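You operate a simulated robot arm through the tools that you are given. There is no shell and no other tool.

You run a simulated robot arm. Do the job below in one go: nothing can be reset, and whatever is moved stays where it is left.

TASK
Scoop salt into the white jug, then stir till it has dissolved.
Fine: one fill of the blue scoop; leave it on the table; stir with the stirrer with the green grip and put it back in its holder.

It is judged by the outcome, as a careful person would: the job done as asked, and still so three seconds after it is handed in. It fails if anything else is knocked over, pushed out of place, dropped, spilled or broken.

THE ROBOT
A 6-joint arm with a three-finger gripper, fixed in place. Base frame: the origin is at the foot of the arm, x ahead of it, y to its left, z up. Readings come in m, rad, newtons and seconds.
Its first joint turns from -2.897 to 2.897 rad. Payload 4.89 kg.
The TCP is the grasp point between the finger pads, 0.03 m short of the fingertips. In the tool frame z runs along the fingers and y along their closing line. Largest opening 0.164 m; the body of the gripper starts 0.125 m behind the TCP.
Orientation is that of the tool frame in the base frame, as a unit quaternion [w, x, y, z]. With the fingers straight down and closing along the base's y, the tool's x points along the base's -x, its y along +y and its z along -z.

THE INTERFACE
- The arm moves only by the tool jog_arm. Its argument "deltas" is text: rows parted by semicolons, each of 7 numbers parted by spaces: the shift along the tool's x, y, z in m, then the turn, a rotation vector about the tool's x, y, z in rad, then the gripper command, from -1 (shut) to 1 (fully open), values between in proportion. In form: dx dy dz wx wy wz grip; .... A call has 1 to 20 rows; each row is the pose to reach, as a shift and turn from the pose commanded when the call began, along the tool's axes at that moment. Each row takes 0.2 s and may step no farther than 0.05 m and 0.15 rad from the row before; otherwise, or with a gripper value out of range, the whole call is refused. Where a pose cannot be reached the arm comes as near as it can. A force on the tool above 40 N (or 10 N above the force at the start of the call, whichever is more), or a blocked arm, ends the call early, and 0.2 s more pass. Each finger travels about 0.108 m/s and halts on what it meets, pressing with about 27 N; the grip force reading is that of the motor and also rises with nothing between the fingers. The clock runs only during rows and for 0.2 s after the last one: add rows that repeat a pose to give the fingers time. It gives the time, the measured TCP pose, the force on the tool (base axes), the opening and the grip force at its end, in the units of the frame above (readings bear some noise), with the torque about the TCP (base axes, N m) and any sound that the robot's microphone picked up.
- Cameras (640 x 400 px; columns grow to the right, rows downward): "scene" is fixed at [0.412, -0.4952, 1.6517]; the picture's right is [0.84, -0.54, 0.00], its down [-0.36, -0.57, -0.74] and it looks along [0.40, 0.62, -0.67] (base axes); focal length 329 px, centre (320, 200). "wrist" rides on the gripper at [0.076, -0.002, -0.152] in the tool frame; the picture's right is [0.02, 1.00, 0.00], its down [-0.88, 0.02, -0.47] and it looks along [-0.47, 0.01, 0.88] (tool axes); focal length 247 px, centre (320, 200).
- grab_frame(camera): a new picture of that camera. The clock stands still meanwhile.
- slide_trunk(by): slides the trunk up (or, below 0, down) by that many m; the arm rides with it, the base frame stays. It gives what a move gives, with no picture.
- point_at(camera, pixels): for up to 12 pixels [column, row] of the newest picture of that camera ("zoom" is the newest enlarged one), the place [x, y, z] in the base frame of the surface seen there, good to about 0.002 m, but the place of the scene camera against the robot may be out by one fixed shift of up to 0.018 m in any direction. The clock stands still meanwhile.
- zoom(camera, box): a new picture of the part [left, top, right, bottom] of that camera's present view, enlarged. The clock stands still meanwhile.
- sign_off(): hands the job in; it is judged then, once.

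Unless the task says otherwise, let go and move clear before handing in.

The tools are called after "Request:" by a JSON object that holds its "name" and its "arguments". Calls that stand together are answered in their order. jog_arm: Moves the arm, as the interface text tells. Its arguments: {"type":"object","properties":{"deltas":{"type":"string"}},"required":["deltas"]} The other tools are called the same way: slide_trunk (by) slides the trunk up or down; grab_frame (camera) takes a picture; point_at (camera, pixels) gives the place of the surface under pixels of a picture; zoom (camera, box) takes an enlarged picture of a part of a camera's view; sign_off () hands the job in.

At the start:

```text
clock: 0.0
tool_pos: [0.5552, 0.033, 1.3488]
ee_rot: [0.0, 0.0, 1.0, 0.0]
ft_force: [-1.1, 0.9, 0.1]
ft_torque: [0.03, 0.02, 0.0]
gripper_width: 0.1639
grasp_force: 0.0
trunk travel left (down, up): [-0.2, 0.19]
```

scene: 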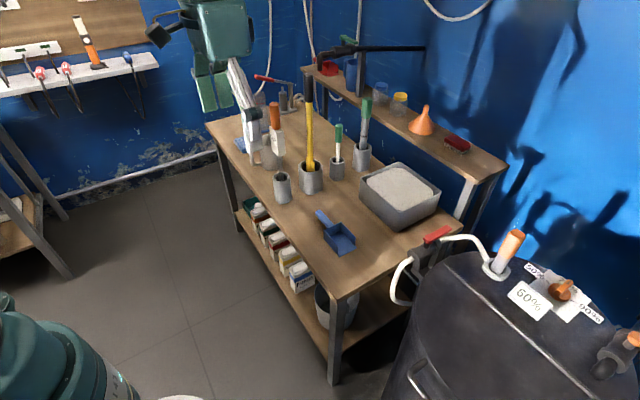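
wrist: 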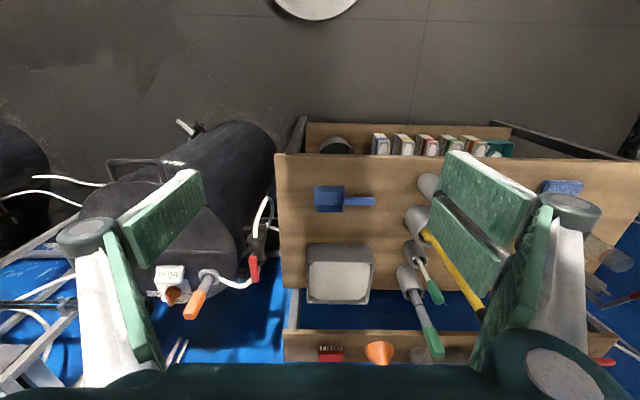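

The scene picture shows a table with a blue scoop near (337,235), a salt bin near (400,192), several holders with stirrers, and a shelf behind. I'll enlarge parts of it before touching anything.

Request:
{"name": "zoom", "arguments": {"camera": "scene", "box": [200, 60, 360, 220]}}

Request:
{"name": "zoom", "arguments": {"camera": "scene", "box": [290, 120, 470, 280]}}

Request:
{"name": "zoom", "arguments": {"camera": "wrist", "box": [280, 120, 640, 380]}}

```text
2.50 times, centred on (280, 140) of scene
```

zoom: 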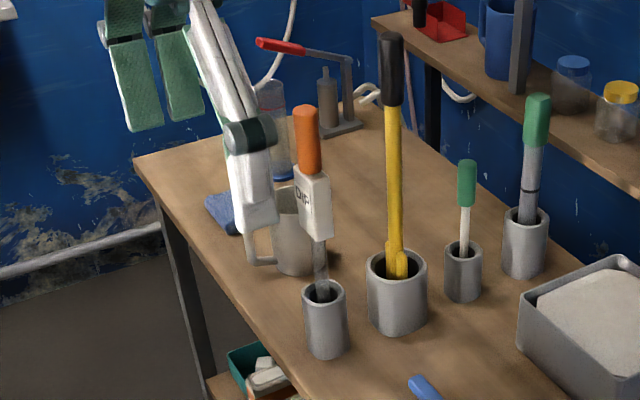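

```text
2.50 times, centred on (380, 200) of scene
```

zoom: 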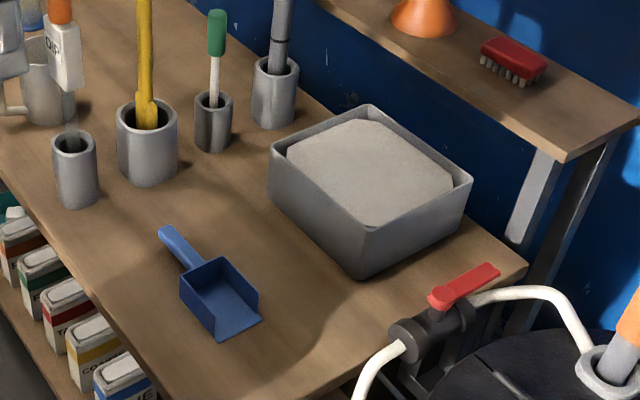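

```text
1.54 times, centred on (460, 250) of wrist
```

zoom: 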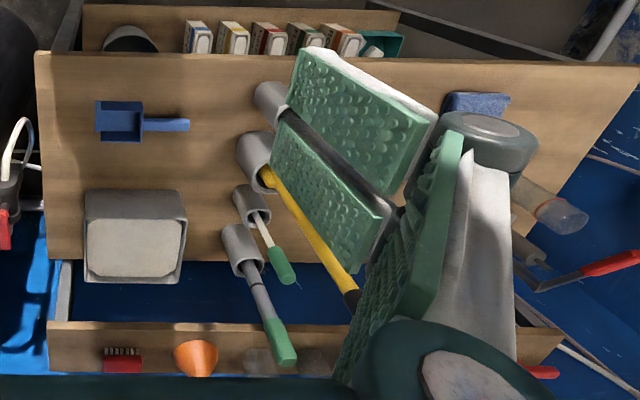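

The jug seems to sit partly behind the gripper at scene (275,150), and there are two green-gripped tools, at (338,130) and (366,105). I'll measure the main points with both cameras.

Request:
{"name": "grab_frame", "arguments": {"camera": "scene"}}

Request:
{"name": "grab_frame", "arguments": {"camera": "wrist"}}

Request:
{"name": "point_at", "arguments": {"camera": "scene", "pixels": [[322, 216], [335, 240], [342, 250], [400, 185], [338, 130], [338, 150], [337, 163], [365, 105], [365, 125], [275, 155], [283, 180], [310, 170]]}}

Request:
{"name": "point_at", "arguments": {"camera": "wrist", "pixels": [[370, 201], [330, 198], [330, 190], [340, 280], [340, 250], [410, 245], [421, 264], [435, 295], [405, 275], [415, 300], [432, 345], [420, 185]]}}

```text
taken
```

scene: 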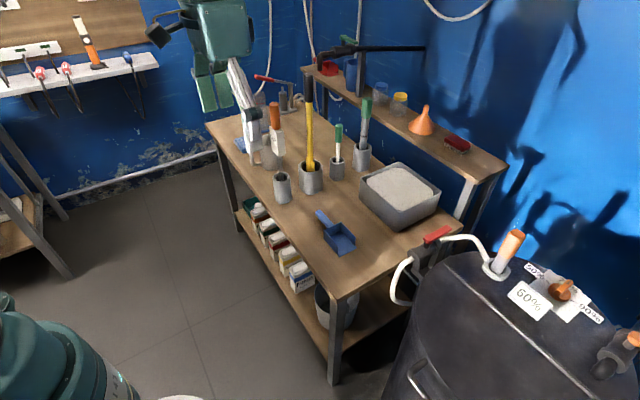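

```text
taken
```

wrist: 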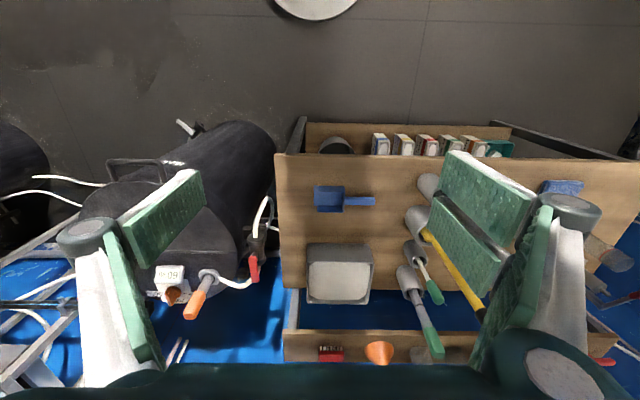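

```text
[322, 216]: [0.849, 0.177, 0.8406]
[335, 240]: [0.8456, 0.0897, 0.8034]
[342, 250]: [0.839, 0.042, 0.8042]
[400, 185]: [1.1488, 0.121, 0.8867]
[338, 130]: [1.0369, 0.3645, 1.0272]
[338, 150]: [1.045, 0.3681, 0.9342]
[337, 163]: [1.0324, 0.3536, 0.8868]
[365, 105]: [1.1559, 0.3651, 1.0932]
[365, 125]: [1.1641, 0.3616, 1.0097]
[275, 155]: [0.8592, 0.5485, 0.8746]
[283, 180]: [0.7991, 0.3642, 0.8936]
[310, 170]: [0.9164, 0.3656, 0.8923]
```

```text
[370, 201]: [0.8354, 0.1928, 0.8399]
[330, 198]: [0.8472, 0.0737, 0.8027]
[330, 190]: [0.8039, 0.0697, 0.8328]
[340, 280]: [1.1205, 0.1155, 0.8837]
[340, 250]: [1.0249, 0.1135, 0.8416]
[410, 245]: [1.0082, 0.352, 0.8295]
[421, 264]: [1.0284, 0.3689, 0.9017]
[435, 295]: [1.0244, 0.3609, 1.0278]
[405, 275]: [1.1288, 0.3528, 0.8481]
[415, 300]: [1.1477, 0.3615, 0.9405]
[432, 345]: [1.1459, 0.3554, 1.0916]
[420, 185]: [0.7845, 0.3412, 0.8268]
```

The table top is at about z 0.80; the scoop is near (0.84,0.10), the salt bin near (1.12,0.115), the small green-gripped tool at (1.025,0.361) and a larger one at (1.147,0.358). I'll slide the arm left at its present height, away from everything, to see the jug with the wrist camera.

Request:
{"name": "jog_arm", "arguments": {"deltas": "0 0.05 0 0 0 0 1; 0 0.1 0 0 0 0 1; 0 0.15 0 0 0 0 1; 0 0.2 0 0 0 0 1; 0 0.25 0 0 0 0 1; 0 0.3 0 0 0 0 1; 0 0.35 0 0 0 0 1; 0 0.38 0 0 0 0 1"}}

Request:
{"name": "grab_frame", "arguments": {"camera": "wrist"}}

Request:
{"name": "grab_frame", "arguments": {"camera": "scene"}}

```text
clock: 1.8
tool_pos: [0.5566, 0.4163, 1.35]
ee_rot: [0.0, 0.0, 1.0, 0.0]
ft_force: [-0.9, -0.5, 0.7]
ft_torque: [0.02, 0.01, -0.01]
gripper_width: 0.1638
grasp_force: 0.1
trunk travel left (down, up): [-0.2, 0.19]
```

```text
taken
```

wrist: 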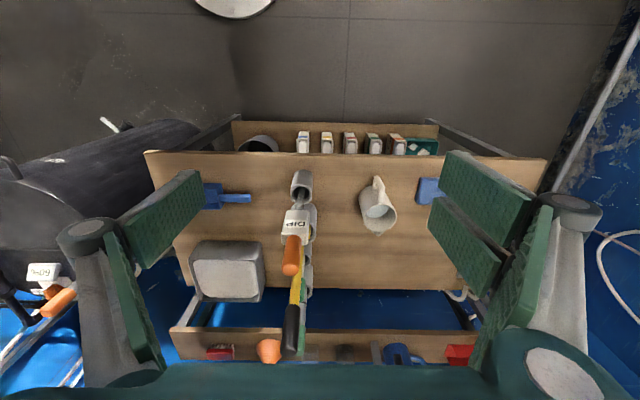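

```text
taken
```

scene: 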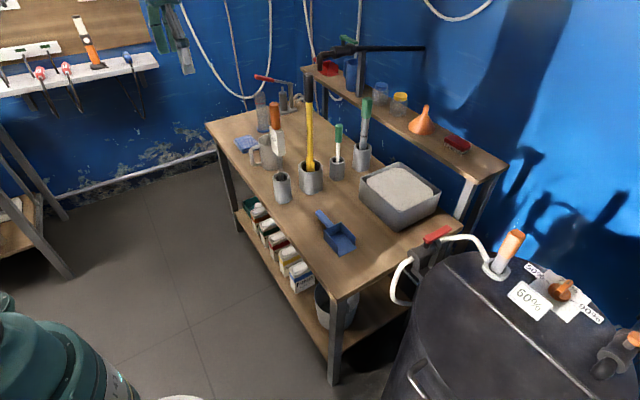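

Request:
{"name": "zoom", "arguments": {"camera": "scene", "box": [220, 70, 320, 210]}}

Request:
{"name": "zoom", "arguments": {"camera": "scene", "box": [310, 80, 400, 190]}}

Request:
{"name": "zoom", "arguments": {"camera": "wrist", "box": [260, 150, 440, 300]}}

```text
2.86 times, centred on (270, 140) of scene
```

zoom: 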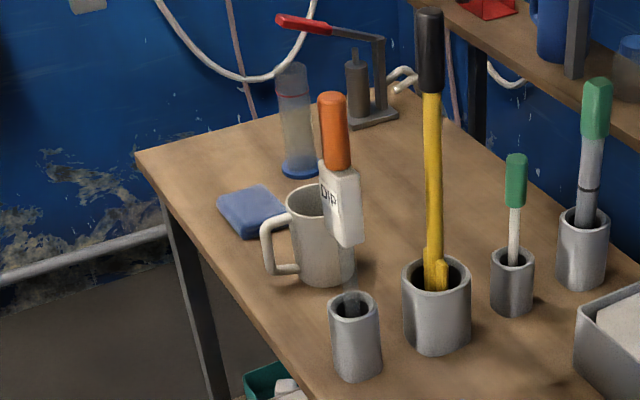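

```text
3.64 times, centred on (355, 135) of scene
```

zoom: 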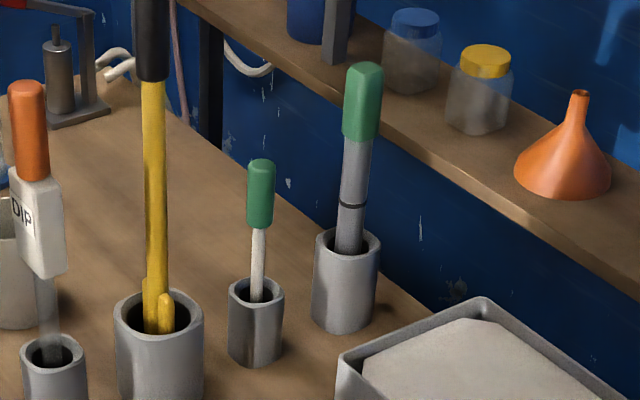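

```text
2.67 times, centred on (350, 225) of wrist
```

zoom: 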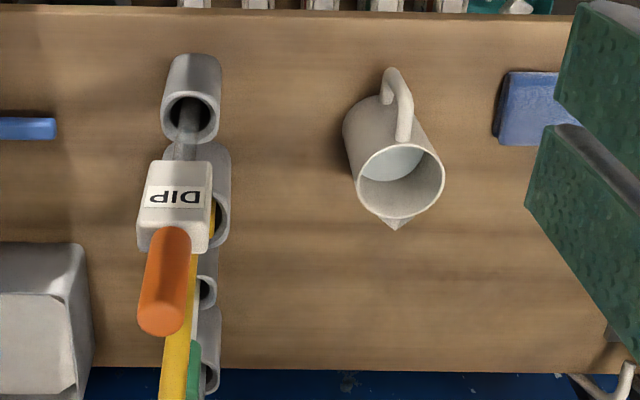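

The jug at scene (270,150) is white and already holds liquid, with its handle toward the robot; the two green-gripped tools at (338,145) and (365,125) need a closer look to tell which is the stirrer. I'll move right and tilt the tool outward at height, clear of everything.

Request:
{"name": "jog_arm", "arguments": {"deltas": "0 -0.04 0 0 -0.1 0 1; -0.01 -0.08 0 0 -0.2 0 1; -0.02 -0.12 0 0 -0.3 0 1; -0.03 -0.16 0 0 -0.4 0 1; -0.04 -0.20 0 0 -0.5 0 1; -0.05 -0.24 0 0 -0.55 0 1; -0.06 -0.28 0 0 -0.6 0 1"}}

Request:
{"name": "grab_frame", "arguments": {"camera": "wrist"}}

Request:
{"name": "grab_frame", "arguments": {"camera": "scene"}}

```text
clock: 3.4
tool_pos: [0.6157, 0.1327, 1.3505]
ee_rot: [0.295, -0.001, 0.955, 0.001]
ft_force: [0.0, 0.4, -0.8]
ft_torque: [-0.07, 0.02, -0.06]
gripper_width: 0.1641
grasp_force: 0.1
trunk travel left (down, up): [-0.2, 0.19]
```

```text
taken
```

wrist: 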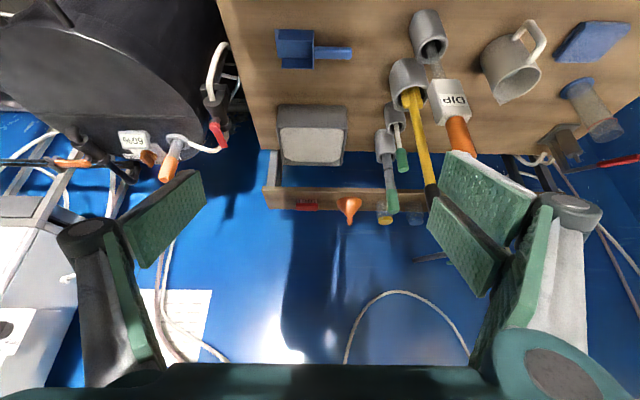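

```text
taken
```

scene: 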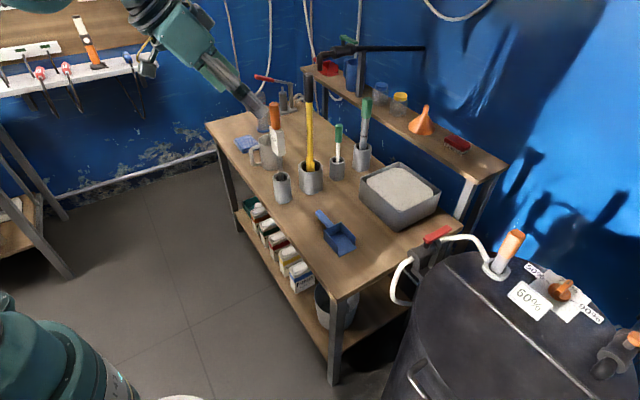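

Request:
{"name": "zoom", "arguments": {"camera": "wrist", "box": [370, 80, 490, 220]}}

Request:
{"name": "zoom", "arguments": {"camera": "wrist", "box": [260, 10, 370, 180]}}

Request:
{"name": "point_at", "arguments": {"camera": "wrist", "pixels": [[432, 196], [448, 88], [460, 140], [402, 165], [390, 200], [522, 75], [495, 55], [545, 35], [510, 95], [350, 205], [440, 45], [395, 68]]}}

```text
2.86 times, centred on (430, 150) of wrist
```

zoom: 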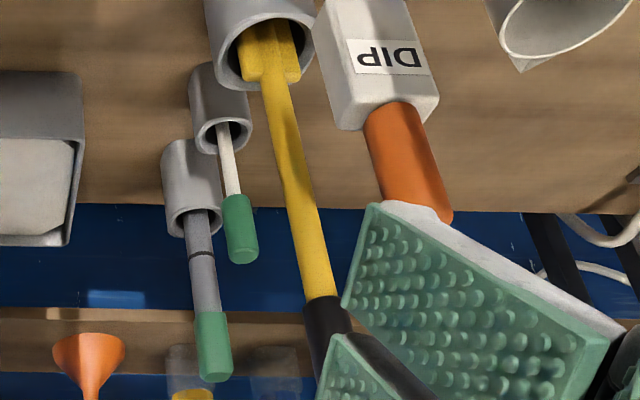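

```text
2.35 times, centred on (315, 95) of wrist
```

zoom: 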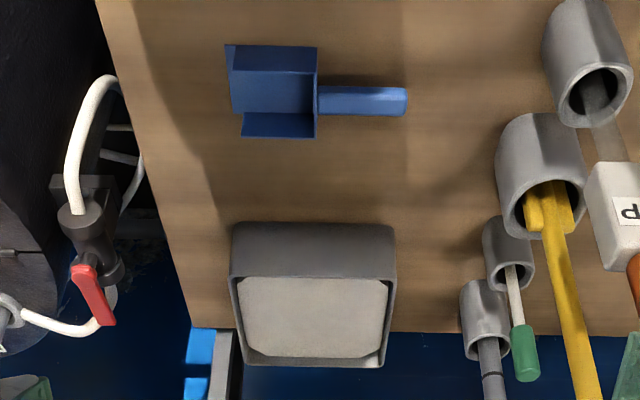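

```text
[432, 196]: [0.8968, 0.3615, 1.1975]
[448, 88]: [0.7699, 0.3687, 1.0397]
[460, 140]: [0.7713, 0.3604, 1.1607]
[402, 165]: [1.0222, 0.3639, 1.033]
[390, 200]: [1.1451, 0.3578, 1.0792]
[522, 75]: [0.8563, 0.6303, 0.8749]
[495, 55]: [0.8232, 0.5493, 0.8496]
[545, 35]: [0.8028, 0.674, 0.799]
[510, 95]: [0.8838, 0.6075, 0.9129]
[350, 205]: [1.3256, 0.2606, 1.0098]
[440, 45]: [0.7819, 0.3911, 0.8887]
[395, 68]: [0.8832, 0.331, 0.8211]
```

The tops of the tall tools are at z about 1.2, so I know what to steer clear of. I'll enlarge the two green-gripped tools much further to decide which is the stirrer.

Request:
{"name": "zoom", "arguments": {"camera": "scene", "box": [325, 115, 355, 185]}}

Request:
{"name": "zoom", "arguments": {"camera": "scene", "box": [345, 90, 385, 180]}}

Request:
{"name": "zoom", "arguments": {"camera": "wrist", "box": [370, 95, 420, 220]}}

Request:
{"name": "zoom", "arguments": {"camera": "scene", "box": [235, 115, 315, 215]}}

```text
5.71 times, centred on (340, 150) of scene
```

zoom: 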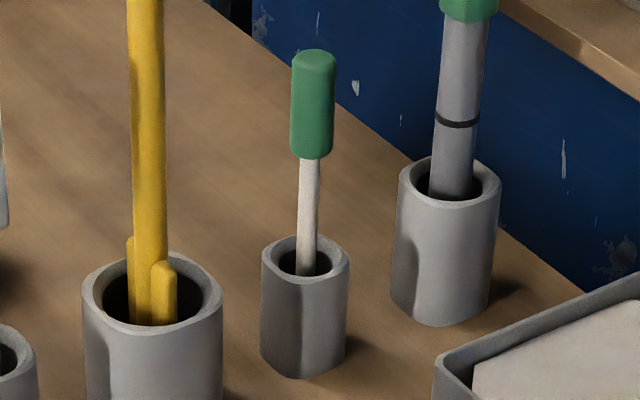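

```text
4.44 times, centred on (365, 135) of scene
```

zoom: 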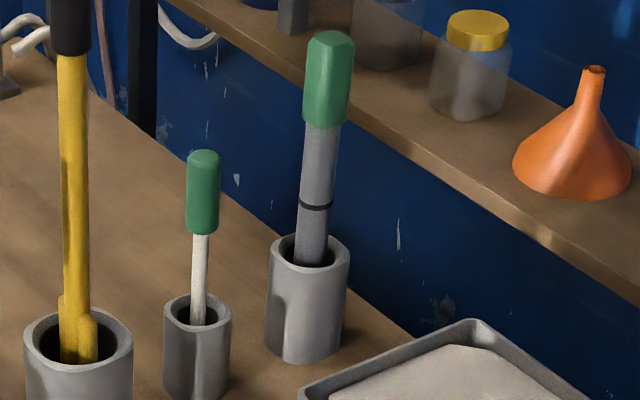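

```text
3.20 times, centred on (395, 158) of wrist
```

zoom: 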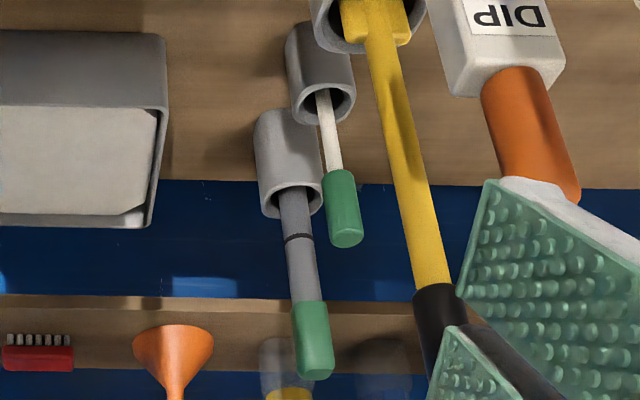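

```text
4.00 times, centred on (275, 165) of scene
```

zoom: 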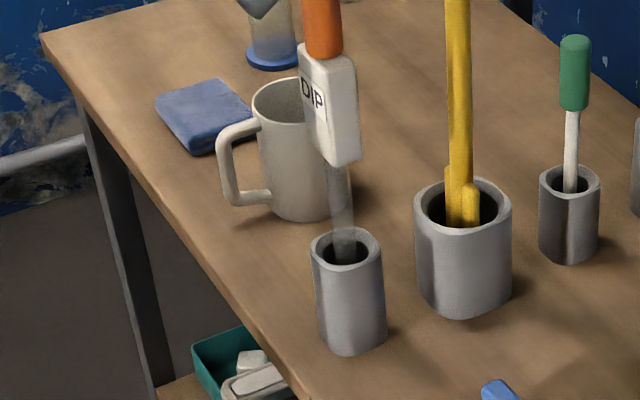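

The white thin rod with a green grip at scene (338,145) looks like the stirring rod, but I want to look into both holders from above. First I'll measure how tall the black-gripped paddle is, plus the jug rim, from the scene camera.

Request:
{"name": "grab_frame", "arguments": {"camera": "scene"}}

Request:
{"name": "point_at", "arguments": {"camera": "scene", "pixels": [[309, 78], [309, 90], [310, 120], [274, 104], [276, 128], [277, 150], [262, 142], [255, 150], [270, 162], [345, 42], [420, 48], [421, 108]]}}

Request:
{"name": "zoom", "arguments": {"camera": "scene", "box": [250, 20, 450, 140]}}

```text
taken
```

scene: 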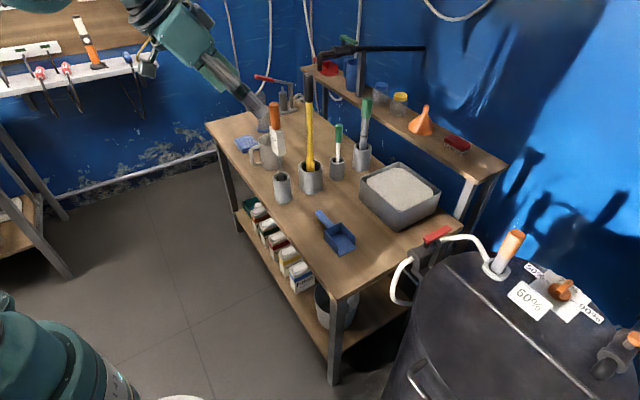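

```text
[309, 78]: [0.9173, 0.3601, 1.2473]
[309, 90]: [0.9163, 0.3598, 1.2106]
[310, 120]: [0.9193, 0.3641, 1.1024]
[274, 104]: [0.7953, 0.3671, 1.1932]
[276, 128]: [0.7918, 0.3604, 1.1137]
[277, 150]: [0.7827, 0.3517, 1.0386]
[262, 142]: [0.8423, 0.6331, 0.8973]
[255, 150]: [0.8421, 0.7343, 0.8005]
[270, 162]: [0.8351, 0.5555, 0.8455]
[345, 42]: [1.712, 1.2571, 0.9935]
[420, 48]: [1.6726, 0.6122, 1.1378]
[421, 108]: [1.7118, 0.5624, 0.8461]
```

```text
3.20 times, centred on (350, 80) of scene
```

zoom: 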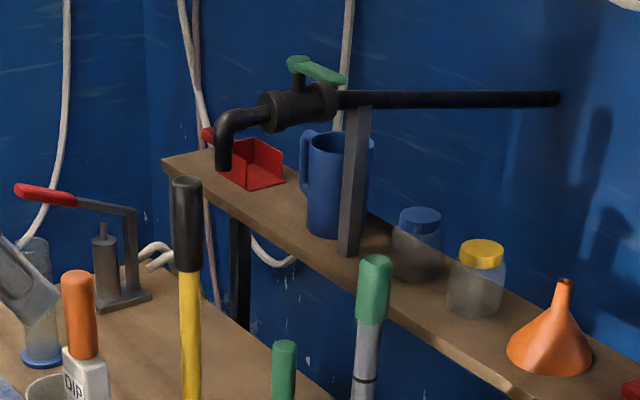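

The black-gripped paddle tops out near z 1.25 and the DIP tool near 1.21, so I'll stay above about 1.3 while crossing them. Next I'll go to a high pose looking steeply down at the two green-gripped tools.

Request:
{"name": "jog_arm", "arguments": {"deltas": "-0.0388 0.02 0.0124 0 0.1 0 1; -0.0775 0.04 0.0248 0 0.2 0 1; -0.1163 0.06 0.0372 0 0.3 0 1; -0.155 0.08 0.0497 0 0.4 0 1; -0.194 0.1 0.062 0 0.5 0 1; -0.2326 0.12 0.0745 0 0.6 0 1; -0.2326 0.12 0.0745 0 0.6 0 1"}}

Request:
{"name": "grab_frame", "arguments": {"camera": "wrist"}}

Request:
{"name": "grab_frame", "arguments": {"camera": "scene"}}

```text
clock: 5.0
tool_pos: [0.8559, 0.2523, 1.4182]
ee_rot: [-0.001, 0.0, 1.0, 0.0]
ft_force: [2.8, 0.5, -2.1]
ft_torque: [-0.17, 0.43, 0.0]
gripper_width: 0.1637
grasp_force: 0.2
trunk travel left (down, up): [-0.2, 0.19]
```

```text
taken
```

wrist: 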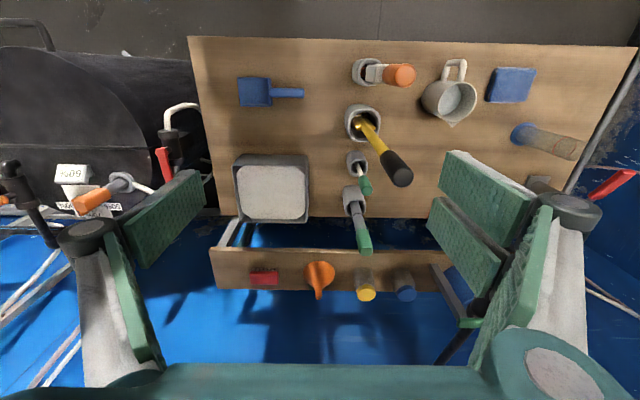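

```text
taken
```

scene: 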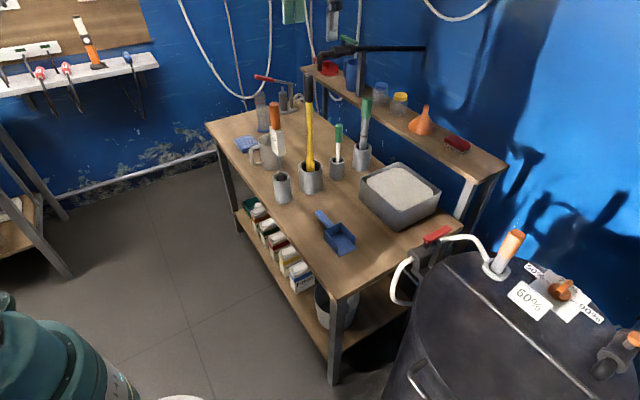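

Request:
{"name": "zoom", "arguments": {"camera": "wrist", "box": [330, 140, 400, 260]}}

Request:
{"name": "zoom", "arguments": {"camera": "wrist", "box": [340, 50, 500, 150]}}

Request:
{"name": "point_at", "arguments": {"camera": "wrist", "pixels": [[302, 92], [285, 92], [272, 92], [240, 80], [240, 104], [270, 80], [270, 104], [235, 157], [308, 157], [241, 216], [305, 216], [272, 195]]}}

Request:
{"name": "point_at", "arguments": {"camera": "wrist", "pixels": [[424, 95], [475, 92], [452, 84], [452, 125], [450, 105], [455, 62], [366, 187], [357, 162], [349, 165], [366, 160], [355, 194], [363, 245]]}}

```text
3.33 times, centred on (365, 200) of wrist
```

zoom: 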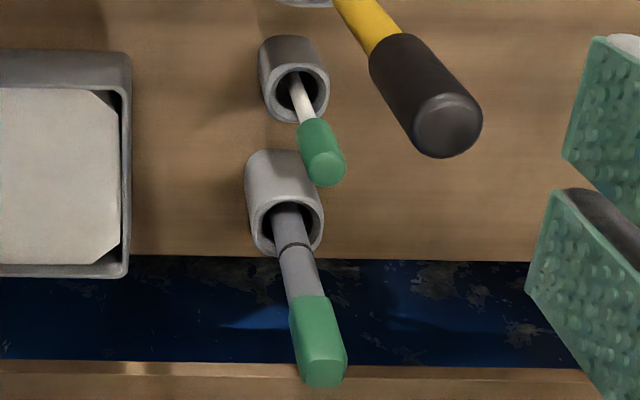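

```text
4.00 times, centred on (420, 100) of wrist
```

zoom: 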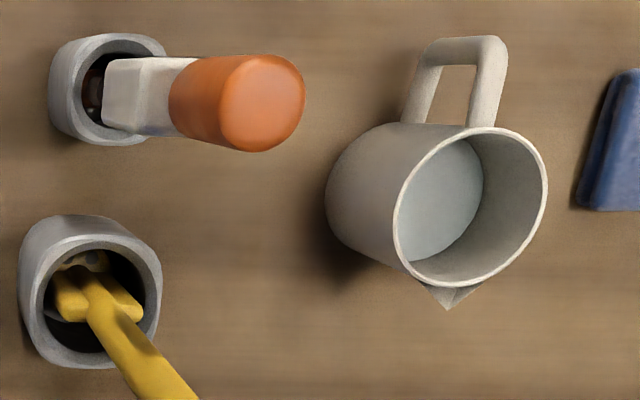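

```text
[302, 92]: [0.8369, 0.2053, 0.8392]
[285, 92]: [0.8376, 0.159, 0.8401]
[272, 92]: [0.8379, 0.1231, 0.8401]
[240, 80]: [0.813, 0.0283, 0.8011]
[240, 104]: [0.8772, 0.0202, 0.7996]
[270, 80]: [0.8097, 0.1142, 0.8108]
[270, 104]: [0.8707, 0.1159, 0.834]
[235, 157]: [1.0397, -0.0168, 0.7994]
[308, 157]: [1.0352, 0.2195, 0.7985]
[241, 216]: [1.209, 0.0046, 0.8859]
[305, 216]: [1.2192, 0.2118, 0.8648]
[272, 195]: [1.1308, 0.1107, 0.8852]
```

```text
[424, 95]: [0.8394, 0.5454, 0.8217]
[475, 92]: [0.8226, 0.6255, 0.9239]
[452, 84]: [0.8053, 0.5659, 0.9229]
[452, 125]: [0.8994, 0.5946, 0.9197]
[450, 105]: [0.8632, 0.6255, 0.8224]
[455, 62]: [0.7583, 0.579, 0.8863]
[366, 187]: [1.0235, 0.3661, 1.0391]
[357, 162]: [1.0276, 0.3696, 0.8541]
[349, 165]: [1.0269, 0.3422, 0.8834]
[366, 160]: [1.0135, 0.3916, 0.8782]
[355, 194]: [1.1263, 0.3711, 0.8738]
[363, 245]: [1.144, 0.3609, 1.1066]
```

Both holders are seen from above now: the rod in the nearer holder at wrist (357,162) is a plain white stirring rod with green grip, and the jug at (450,100) holds a bluish liquid with rim at z about 0.92. I'll turn the tool a quarter turn so the fingers close along x across the scoop handle, and move above the handle at (0.838,0.165) while staying high.

Request:
{"name": "jog_arm", "arguments": {"deltas": "0.002 -0.008 0 0 0 -0.143 1; 0.004 -0.016 0 0 0 -0.286 1; 0.006 -0.024 0 0 0 -0.429 1; 0.008 -0.032 0 0 0 -0.572 1; 0.010 -0.040 0 0 0 -0.715 1; 0.012 -0.048 0 0 0 -0.858 1; 0.014 -0.056 0 0 0 -1.0 1; 0.016 -0.064 0 0 0 -1.143 1; 0.018 -0.072 0 0 0 -1.286 1; 0.018 -0.08 0 0 0 -1.429 1; 0.018 -0.08 0 0 0 -1.5708 1; 0.018 -0.08 0 0 0 -1.5708 1"}}

Request:
{"name": "grab_frame", "arguments": {"camera": "wrist"}}

Request:
{"name": "grab_frame", "arguments": {"camera": "scene"}}

```text
clock: 7.6
tool_pos: [0.8313, 0.1733, 1.4196]
ee_rot: [-0.001, 0.707, -0.707, 0.0]
ft_force: [0.2, -0.1, -0.2]
ft_torque: [0.0, 0.01, 0.0]
gripper_width: 0.1641
grasp_force: 0.0
trunk travel left (down, up): [-0.2, 0.19]
```

```text
taken
```

wrist: 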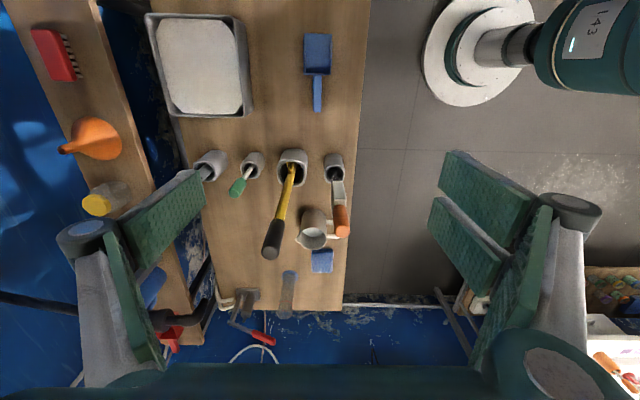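

```text
taken
```

scene: 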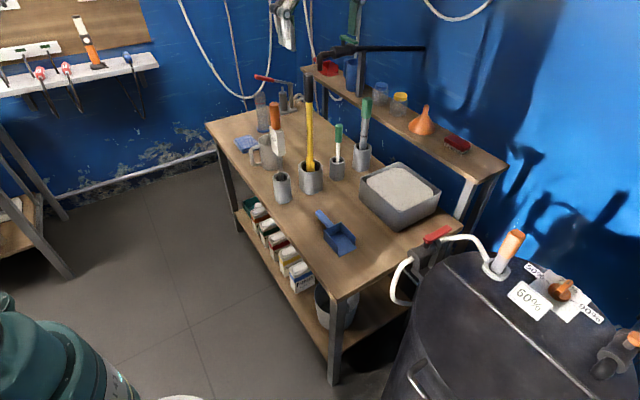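

The quarter turn works and the camera now looks along +y: the scoop is at wrist (317,65), the table's near edge at about column 365. I'll measure scoop details and table edges.

Request:
{"name": "point_at", "arguments": {"camera": "wrist", "pixels": [[317, 108], [317, 95], [317, 82], [313, 95], [321, 95], [317, 60], [306, 36], [330, 36], [306, 70], [330, 70], [362, 60], [355, 150]]}}

Request:
{"name": "zoom", "arguments": {"camera": "wrist", "box": [280, 20, 360, 120]}}

Request:
{"name": "zoom", "arguments": {"camera": "wrist", "box": [195, 140, 265, 200]}}

```text
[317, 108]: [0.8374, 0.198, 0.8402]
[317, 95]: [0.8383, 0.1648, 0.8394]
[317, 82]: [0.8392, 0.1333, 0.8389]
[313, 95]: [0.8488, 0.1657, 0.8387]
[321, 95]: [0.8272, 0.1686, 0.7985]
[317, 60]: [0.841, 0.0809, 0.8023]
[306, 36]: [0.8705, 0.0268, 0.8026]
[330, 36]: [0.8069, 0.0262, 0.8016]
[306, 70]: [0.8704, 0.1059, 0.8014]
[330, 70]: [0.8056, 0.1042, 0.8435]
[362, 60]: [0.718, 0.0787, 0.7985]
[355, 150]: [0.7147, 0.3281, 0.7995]
```

```text
4.00 times, centred on (320, 70) of wrist
```

zoom: 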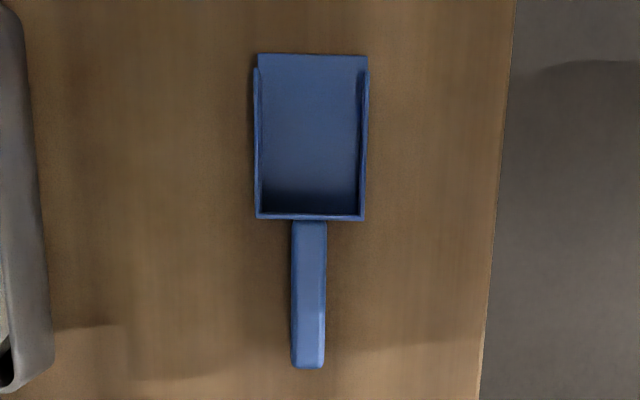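

```text
6.67 times, centred on (230, 170) of wrist
```

zoom: 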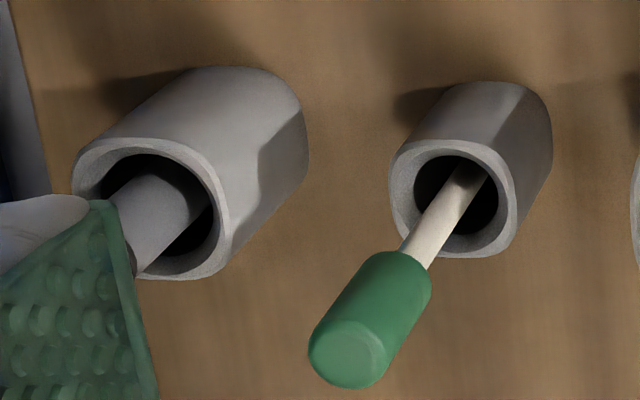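

Scoop handle: x centre 0.838, y 0.118–0.205, top z 0.840; body y 0.022–0.113 with the mouth toward -y; table near edge x about 0.716. Before grasping I'll check at height that the wrist can turn a further quarter turn so that the scoop mouth would point to +x.

Request:
{"name": "jog_arm", "arguments": {"deltas": "0.005 -0.01 0 0 0 -0.143 1; 0.01 -0.02 0 0 0 -0.286 1; 0.015 -0.03 0 0 0 -0.429 1; 0.02 -0.04 0 0 0 -0.572 1; 0.025 -0.05 0 0 0 -0.715 1; 0.03 -0.06 0 0 0 -0.858 1; 0.035 -0.07 0 0 0 -1.0 1; 0.04 -0.08 0 0 0 -1.143 1; 0.045 -0.09 0 0 0 -1.286 1; 0.05 -0.1 0 0 0 -1.429 1; 0.05 -0.1 0 0 0 -1.5708 1; 0.05 -0.1 0 0 0 -1.5708 1"}}

Request:
{"name": "grab_frame", "arguments": {"camera": "wrist"}}

```text
clock: 10.2
tool_pos: [0.9314, 0.1233, 1.4186]
ee_rot: [0.0, 1.0, 0.0, 0.0]
ft_force: [0.2, -0.5, -0.9]
ft_torque: [0.03, 0.04, 0.02]
gripper_width: 0.1641
grasp_force: 0.0
trunk travel left (down, up): [-0.2, 0.19]
```

```text
taken
```

wrist: 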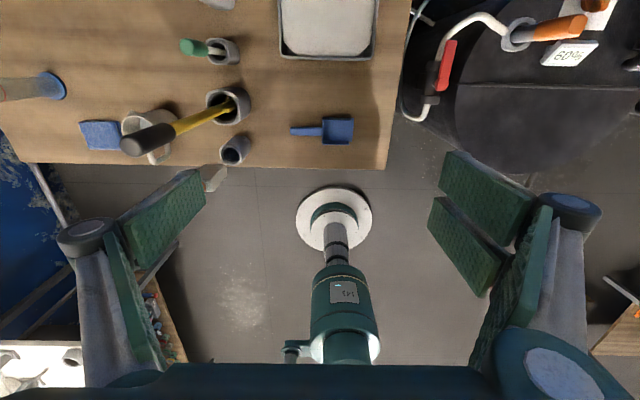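

The half-turned pose is reachable with the camera now on the far side. I'll test the outward tilt and extended reach over the salt bin at height, still well clear.

Request:
{"name": "jog_arm", "arguments": {"deltas": "0.024 0 0.02 0 0.14 0 1; 0.048 0 0.04 0 0.28 0 1; 0.072 0 0.06 0 0.42 0 1; 0.096 0 0.08 0 0.56 0 1; 0.12 0 0.1 0 0.7 0 1; 0.12 0 0.1 0 0.7 0 1"}}

Request:
{"name": "grab_frame", "arguments": {"camera": "wrist"}}

Request:
{"name": "grab_frame", "arguments": {"camera": "scene"}}

```text
clock: 11.6
tool_pos: [1.0526, 0.125, 1.3185]
ee_rot: [0.0, 0.939, 0.0, 0.343]
ft_force: [1.0, -0.4, 0.0]
ft_torque: [0.01, 0.0, 0.01]
gripper_width: 0.164
grasp_force: 0.1
trunk travel left (down, up): [-0.2, 0.19]
```

```text
taken
```

wrist: 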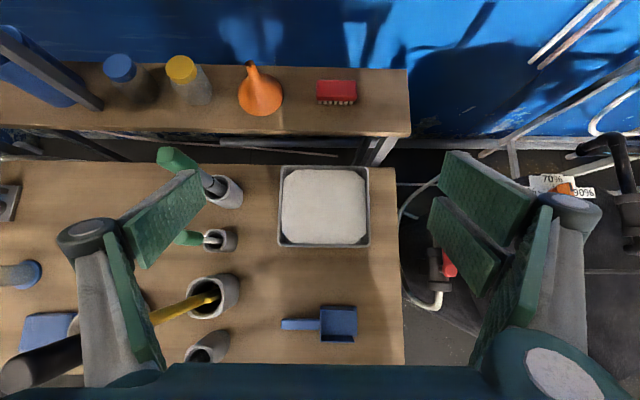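

```text
taken
```

scene: 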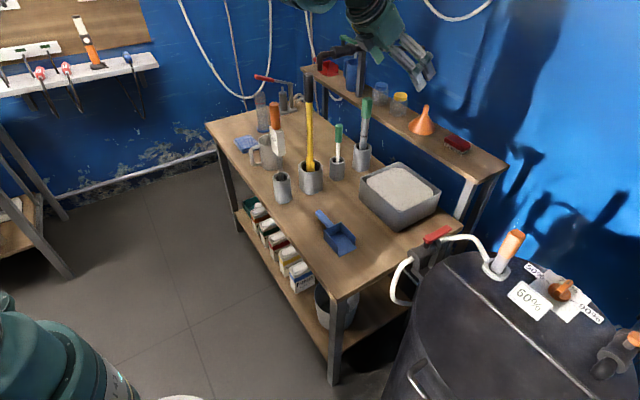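

Reach is good and this gives a clean top view: salt bin at wrist (324,205), scoop at (325,325), the two green-gripped tools at (190,165) and (200,238). I'll enlarge and measure the bin, the holders and the scoop from here.

Request:
{"name": "zoom", "arguments": {"camera": "wrist", "box": [150, 140, 260, 260]}}

Request:
{"name": "zoom", "arguments": {"camera": "wrist", "box": [265, 150, 385, 260]}}

Request:
{"name": "point_at", "arguments": {"camera": "wrist", "pixels": [[279, 167], [369, 168], [279, 246], [369, 246], [324, 172], [324, 205], [324, 240], [324, 245], [290, 205], [365, 205], [400, 200], [403, 350]]}}

Request:
{"name": "point_at", "arguments": {"camera": "wrist", "pixels": [[300, 324], [285, 324], [315, 324], [300, 319], [300, 329], [338, 325], [322, 310], [322, 340], [355, 310], [355, 340], [190, 238], [213, 241]]}}

```text
3.33 times, centred on (205, 200) of wrist
```

zoom: 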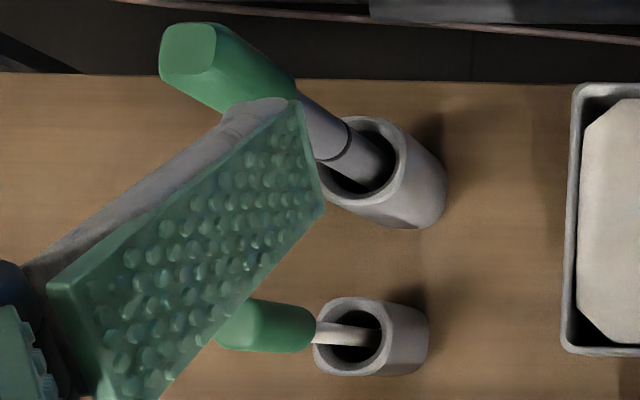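

```text
3.64 times, centred on (325, 205) of wrist
```

zoom: 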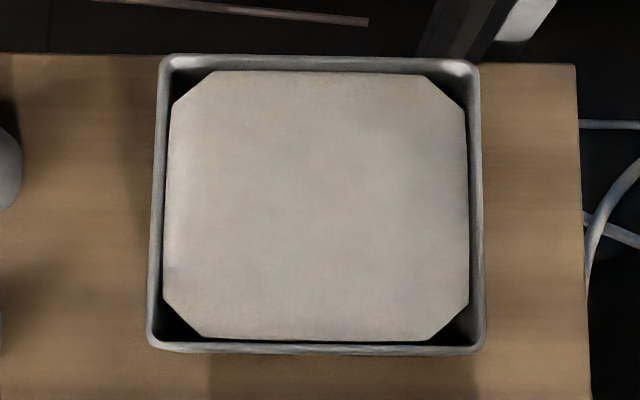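

```text
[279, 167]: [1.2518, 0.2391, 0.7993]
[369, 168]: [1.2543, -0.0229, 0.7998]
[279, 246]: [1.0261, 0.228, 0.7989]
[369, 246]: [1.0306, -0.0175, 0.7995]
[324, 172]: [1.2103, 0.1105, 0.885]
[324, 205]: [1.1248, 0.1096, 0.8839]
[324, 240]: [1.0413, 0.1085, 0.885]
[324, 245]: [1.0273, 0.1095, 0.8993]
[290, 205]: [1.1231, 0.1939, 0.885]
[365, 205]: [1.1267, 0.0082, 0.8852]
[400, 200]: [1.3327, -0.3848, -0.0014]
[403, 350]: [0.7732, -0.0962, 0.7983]
```

```text
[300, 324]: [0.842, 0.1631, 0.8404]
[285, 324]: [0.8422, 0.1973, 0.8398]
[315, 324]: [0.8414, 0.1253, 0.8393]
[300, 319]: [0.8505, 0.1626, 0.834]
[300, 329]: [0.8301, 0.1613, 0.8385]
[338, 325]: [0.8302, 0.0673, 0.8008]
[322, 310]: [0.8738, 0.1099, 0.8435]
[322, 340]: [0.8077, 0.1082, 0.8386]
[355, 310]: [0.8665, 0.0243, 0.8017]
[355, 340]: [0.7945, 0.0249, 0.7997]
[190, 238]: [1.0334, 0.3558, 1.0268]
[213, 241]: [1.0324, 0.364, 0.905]
```

The bin's inside spans x 1.035–1.215, y 0.005–0.20, rim z 0.90, salt surface z 0.885. Now I'll go back over the scoop handle, first untilting at height.

Request:
{"name": "jog_arm", "arguments": {"deltas": "-0.0283 -0.01 -0.0316 0 -0.14 0 1; -0.0565 -0.02 -0.0632 0 -0.28 0 1; -0.0848 -0.03 -0.0948 0 -0.42 0 1; -0.113 -0.04 -0.1264 0 -0.56 0 1; -0.1413 -0.05 -0.158 0 -0.7 0 1; -0.1413 -0.05 -0.158 0 -0.7 0 1"}}

Request:
{"name": "jog_arm", "arguments": {"deltas": "0 0 0.03 0 0 0.143 1; 0 0 0.06 0 0 0.286 1; 0 0 0.09 0 0 0.429 1; 0 0 0.12 0 0 0.572 1; 0 0 0.15 0 0 0.715 1; 0 0 0.18 0 0 0.858 1; 0 0 0.21 0 0 1.0 1; 0 0 0.24 0 0 1.143 1; 0 0 0.27 0 0 1.286 1; 0 0 0.3 0 0 1.429 1; 0 0 0.33 0 0 1.5708 1; 0 0 0.33 0 0 1.5708 1"}}

Request:
{"name": "grab_frame", "arguments": {"camera": "wrist"}}

Request:
{"name": "grab_frame", "arguments": {"camera": "scene"}}

```text
clock: 13.0
tool_pos: [0.8404, 0.1754, 1.3491]
ee_rot: [0.0, 1.0, 0.0, -0.001]
ft_force: [0.7, -0.8, -0.2]
ft_torque: [-0.06, 0.0, -0.01]
gripper_width: 0.164
grasp_force: 0.0
trunk travel left (down, up): [-0.2, 0.19]
```

```text
clock: 15.6
tool_pos: [0.8391, 0.1749, 1.0168]
ee_rot: [0.0, -0.706, 0.708, 0.0]
ft_force: [-0.1, 0.4, -0.9]
ft_torque: [0.01, 0.05, 0.02]
gripper_width: 0.1639
grasp_force: 0.1
trunk travel left (down, up): [-0.2, 0.19]
```

```text
taken
```

wrist: 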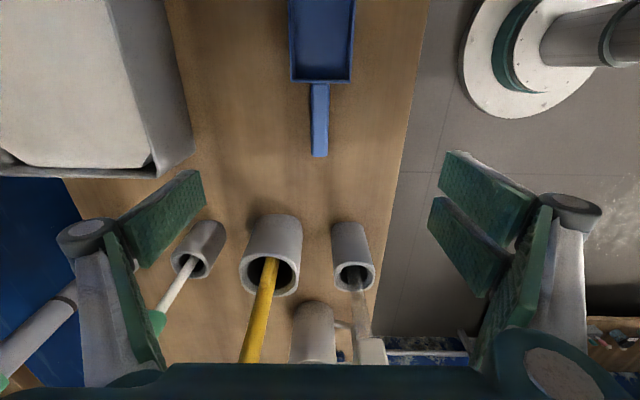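

```text
taken
```

scene: 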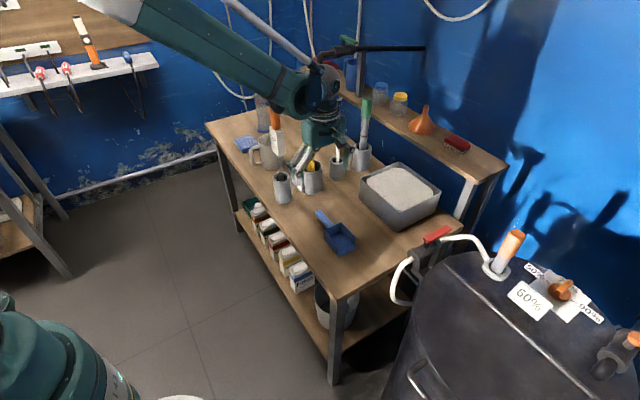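

The scoop handle is at wrist (320,120), well centred. The forearm passes near the tall DIP and black-gripped tools though, so before lowering I'll enlarge the scene view to check clearance.

Request:
{"name": "zoom", "arguments": {"camera": "scene", "box": [210, 40, 390, 220]}}

Request:
{"name": "point_at", "arguments": {"camera": "scene", "pixels": [[325, 85], [300, 100], [285, 90], [260, 70], [325, 115], [325, 135], [305, 165], [275, 115], [340, 125], [240, 40], [310, 75], [330, 70]]}}

Request:
{"name": "point_at", "arguments": {"camera": "wrist", "pixels": [[320, 150], [320, 120], [320, 95], [312, 120], [328, 120], [320, 60], [265, 275], [250, 355], [357, 280], [372, 350]]}}

```text
2.22 times, centred on (300, 130) of scene
```

zoom: 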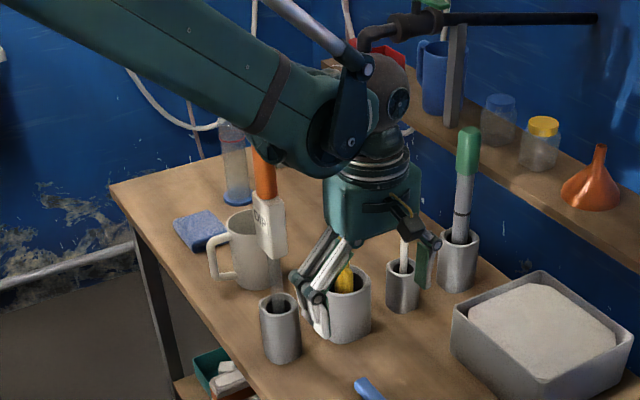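

```text
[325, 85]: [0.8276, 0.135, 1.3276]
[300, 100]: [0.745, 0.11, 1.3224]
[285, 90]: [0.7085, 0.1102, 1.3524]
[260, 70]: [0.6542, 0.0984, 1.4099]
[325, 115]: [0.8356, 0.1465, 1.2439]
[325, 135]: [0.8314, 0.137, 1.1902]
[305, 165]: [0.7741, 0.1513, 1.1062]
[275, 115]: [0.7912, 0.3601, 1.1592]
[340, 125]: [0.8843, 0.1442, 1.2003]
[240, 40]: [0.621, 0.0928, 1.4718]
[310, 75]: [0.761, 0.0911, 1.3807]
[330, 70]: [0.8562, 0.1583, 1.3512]
```

```text
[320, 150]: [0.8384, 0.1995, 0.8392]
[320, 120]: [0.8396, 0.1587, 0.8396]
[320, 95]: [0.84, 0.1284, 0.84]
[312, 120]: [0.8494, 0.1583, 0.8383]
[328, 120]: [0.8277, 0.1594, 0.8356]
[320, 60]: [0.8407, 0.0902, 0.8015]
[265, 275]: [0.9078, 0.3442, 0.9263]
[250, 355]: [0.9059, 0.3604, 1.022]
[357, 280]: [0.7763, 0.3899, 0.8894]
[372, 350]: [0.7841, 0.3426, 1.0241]
```

The visible arm surface is at y 0.09–0.16 and the DIP tool is at y 0.36, so lowering straight down is clear. I'll narrow the fingers, lower to z about 0.839 at the handle, and stop there to check.

Request:
{"name": "jog_arm", "arguments": {"deltas": "0 0 0.03 0 0 0 0.3; 0 0 0.06 0 0 0 -0.2; 0 0 0.09 0 0 0 -0.3; 0 0 0.12 0 0 0 -0.3; 0 0 0.14 0 0 0 -0.3; 0 0 0.16 0 0 0 -0.3; 0 0 0.17 0 0 0 -0.3; 0 0 0.178 0 0 0 -0.3; 0 0 0.178 0 0 0 -0.3"}}

Request:
{"name": "zoom", "arguments": {"camera": "scene", "box": [270, 130, 410, 270]}}

Request:
{"name": "grab_frame", "arguments": {"camera": "wrist"}}

```text
clock: 17.6
tool_pos: [0.8403, 0.174, 0.8397]
ee_rot: [0.0, -0.707, 0.707, 0.0]
ft_force: [-0.1, -0.6, -0.1]
ft_torque: [0.03, 0.01, -0.01]
gripper_width: 0.0572
grasp_force: 0.1
trunk travel left (down, up): [-0.2, 0.19]
```

```text
2.86 times, centred on (340, 200) of scene
```

zoom: 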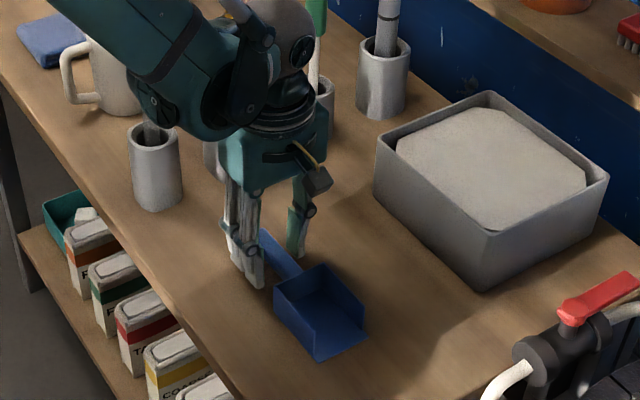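

```text
taken
```

wrist: 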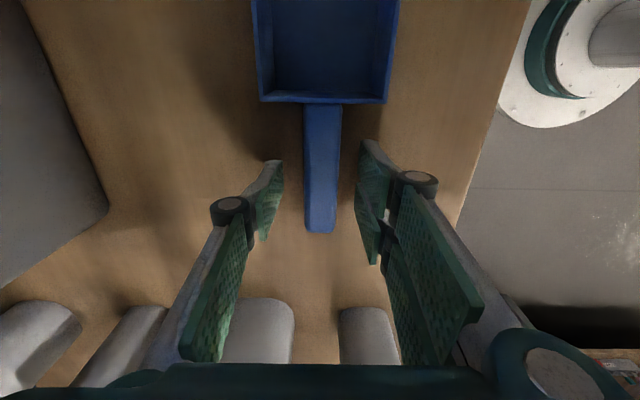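

The fingers straddle the handle at wrist (320,190). I'll close on it and lift a little.

Request:
{"name": "jog_arm", "arguments": {"deltas": "0 0 0 0 0 0 -1; 0 0 0 0 0 0 -1; 0 0 0 0 0 0 -1; 0 0 0 0 0 0 -1"}}

Request:
{"name": "jog_arm", "arguments": {"deltas": "0 0 -0.01 0 0 0 -1; 0 0 -0.03 0 0 0 -1; 0 0 -0.05 0 0 0 -1; 0 0 -0.07 0 0 0 -1; 0 0 -0.07 0 0 0 -1"}}

Request:
{"name": "grab_frame", "arguments": {"camera": "wrist"}}

Request:
{"name": "grab_frame", "arguments": {"camera": "scene"}}

```text
clock: 18.6
tool_pos: [0.84, 0.1727, 0.8405]
ee_rot: [0.0, 0.708, -0.707, 0.001]
ft_force: [-0.4, -0.5, 1.0]
ft_torque: [0.06, 0.02, 0.0]
gripper_width: 0.023
grasp_force: 27.4
trunk travel left (down, up): [-0.2, 0.19]
```

```text
clock: 19.8
tool_pos: [0.8409, 0.1738, 0.9102]
ee_rot: [-0.001, 0.708, -0.707, 0.0]
ft_force: [-0.5, -0.3, -1.0]
ft_torque: [0.07, -0.05, 0.01]
gripper_width: 0.0228
grasp_force: 26.9
trunk travel left (down, up): [-0.2, 0.19]
```

```text
taken
```

wrist: 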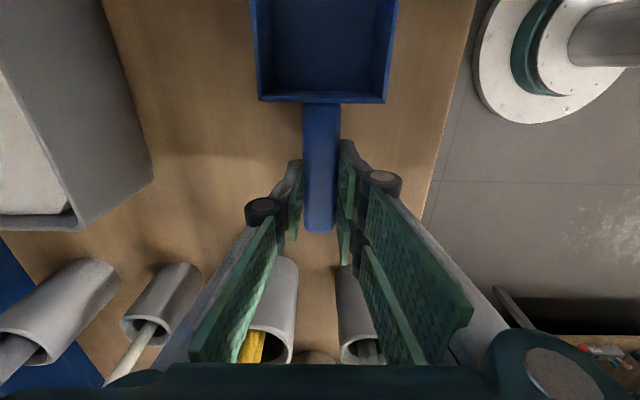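

```text
taken
```

scene: 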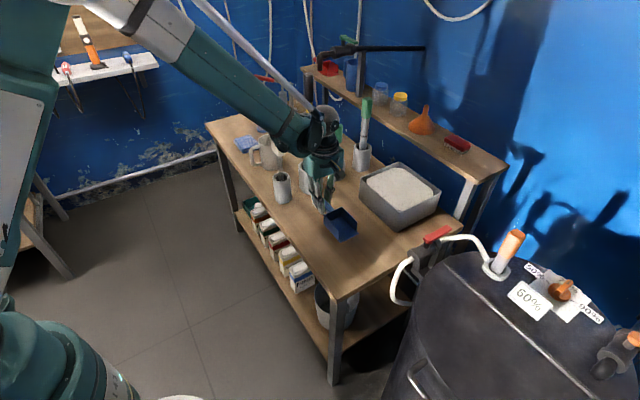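

The scoop is held level, grip 23 mm wide, nothing else disturbed. I'll swing it so that the mouth points to +x, moving to (0.80,0.13), so that I can set it down there and re-grip with the tool tilted outward for reach.

Request:
{"name": "jog_arm", "arguments": {"deltas": "0.004 0.004 0 0 0 -0.143 -1; 0.008 0.008 0 0 0 -0.286 -1; 0.012 0.012 0 0 0 -0.429 -1; 0.016 0.016 0 0 0 -0.572 -1; 0.02 0.02 0 0 0 -0.715 -1; 0.024 0.024 0 0 0 -0.858 -1; 0.028 0.028 0 0 0 -1.0 -1; 0.032 0.032 0 0 0 -1.143 -1; 0.036 0.036 0 0 0 -1.286 -1; 0.04 0.04 0 0 0 -1.429 -1; 0.044 0.04 0 0 0 -1.5708 -1; 0.044 0.04 0 0 0 -1.5708 -1"}}

Request:
{"name": "grab_frame", "arguments": {"camera": "scene"}}

Request:
{"name": "grab_frame", "arguments": {"camera": "wrist"}}

```text
clock: 22.4
tool_pos: [0.8011, 0.1291, 0.9113]
ee_rot: [0.0, 1.0, 0.001, 0.0]
ft_force: [-0.4, -0.1, -1.2]
ft_torque: [0.02, 0.08, 0.02]
gripper_width: 0.0228
grasp_force: 27.7
trunk travel left (down, up): [-0.2, 0.19]
```

```text
taken
```

scene: 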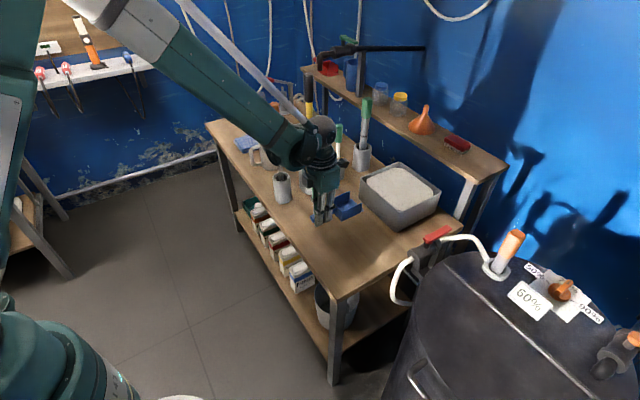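

```text
taken
```

wrist: 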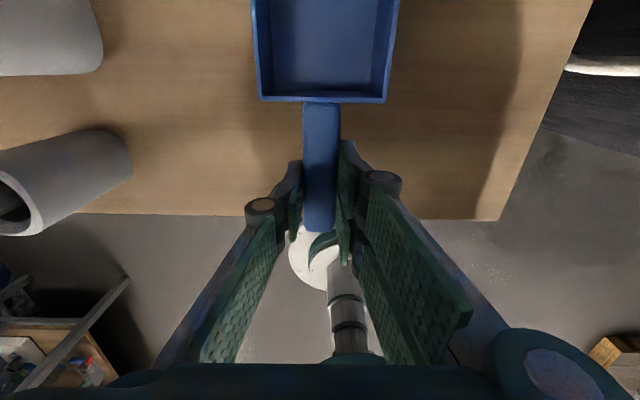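

The scoop now points outward at TCP (0.80,0.13) over clear table. I'll lower it to the table and open just a little.

Request:
{"name": "jog_arm", "arguments": {"deltas": "0 0 0.02 0 0 0 -1; 0 0 0.04 0 0 0 -1; 0 0 0.055 0 0 0 -1; 0 0 0.065 0 0 0 -1; 0 0 0.07 0 0 0 -1; 0 0 0.07 0 0 0 -1"}}

Request:
{"name": "jog_arm", "arguments": {"deltas": "0 0 0 0 0 0 -0.6; 0 0 0 0 0 0 -0.4; 0 0 0 0 0 0 -0.4"}}

Request:
{"name": "grab_frame", "arguments": {"camera": "wrist"}}

```text
clock: 23.8
tool_pos: [0.8021, 0.1299, 0.8406]
ee_rot: [0.0, 1.0, 0.001, 0.0]
ft_force: [1.2, 0.4, 5.4]
ft_torque: [-0.01, -0.33, 0.04]
gripper_width: 0.0231
grasp_force: 26.8
trunk travel left (down, up): [-0.2, 0.19]
```

```text
clock: 24.6
tool_pos: [0.8014, 0.1292, 0.8397]
ee_rot: [-0.001, 1.0, 0.001, 0.0]
ft_force: [0.1, -0.6, 1.0]
ft_torque: [-0.01, 0.03, -0.01]
gripper_width: 0.0491
grasp_force: 0.1
trunk travel left (down, up): [-0.2, 0.19]
```

```text
taken
```

wrist: 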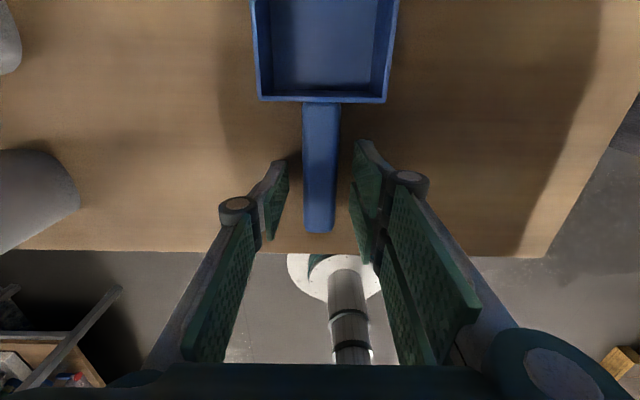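

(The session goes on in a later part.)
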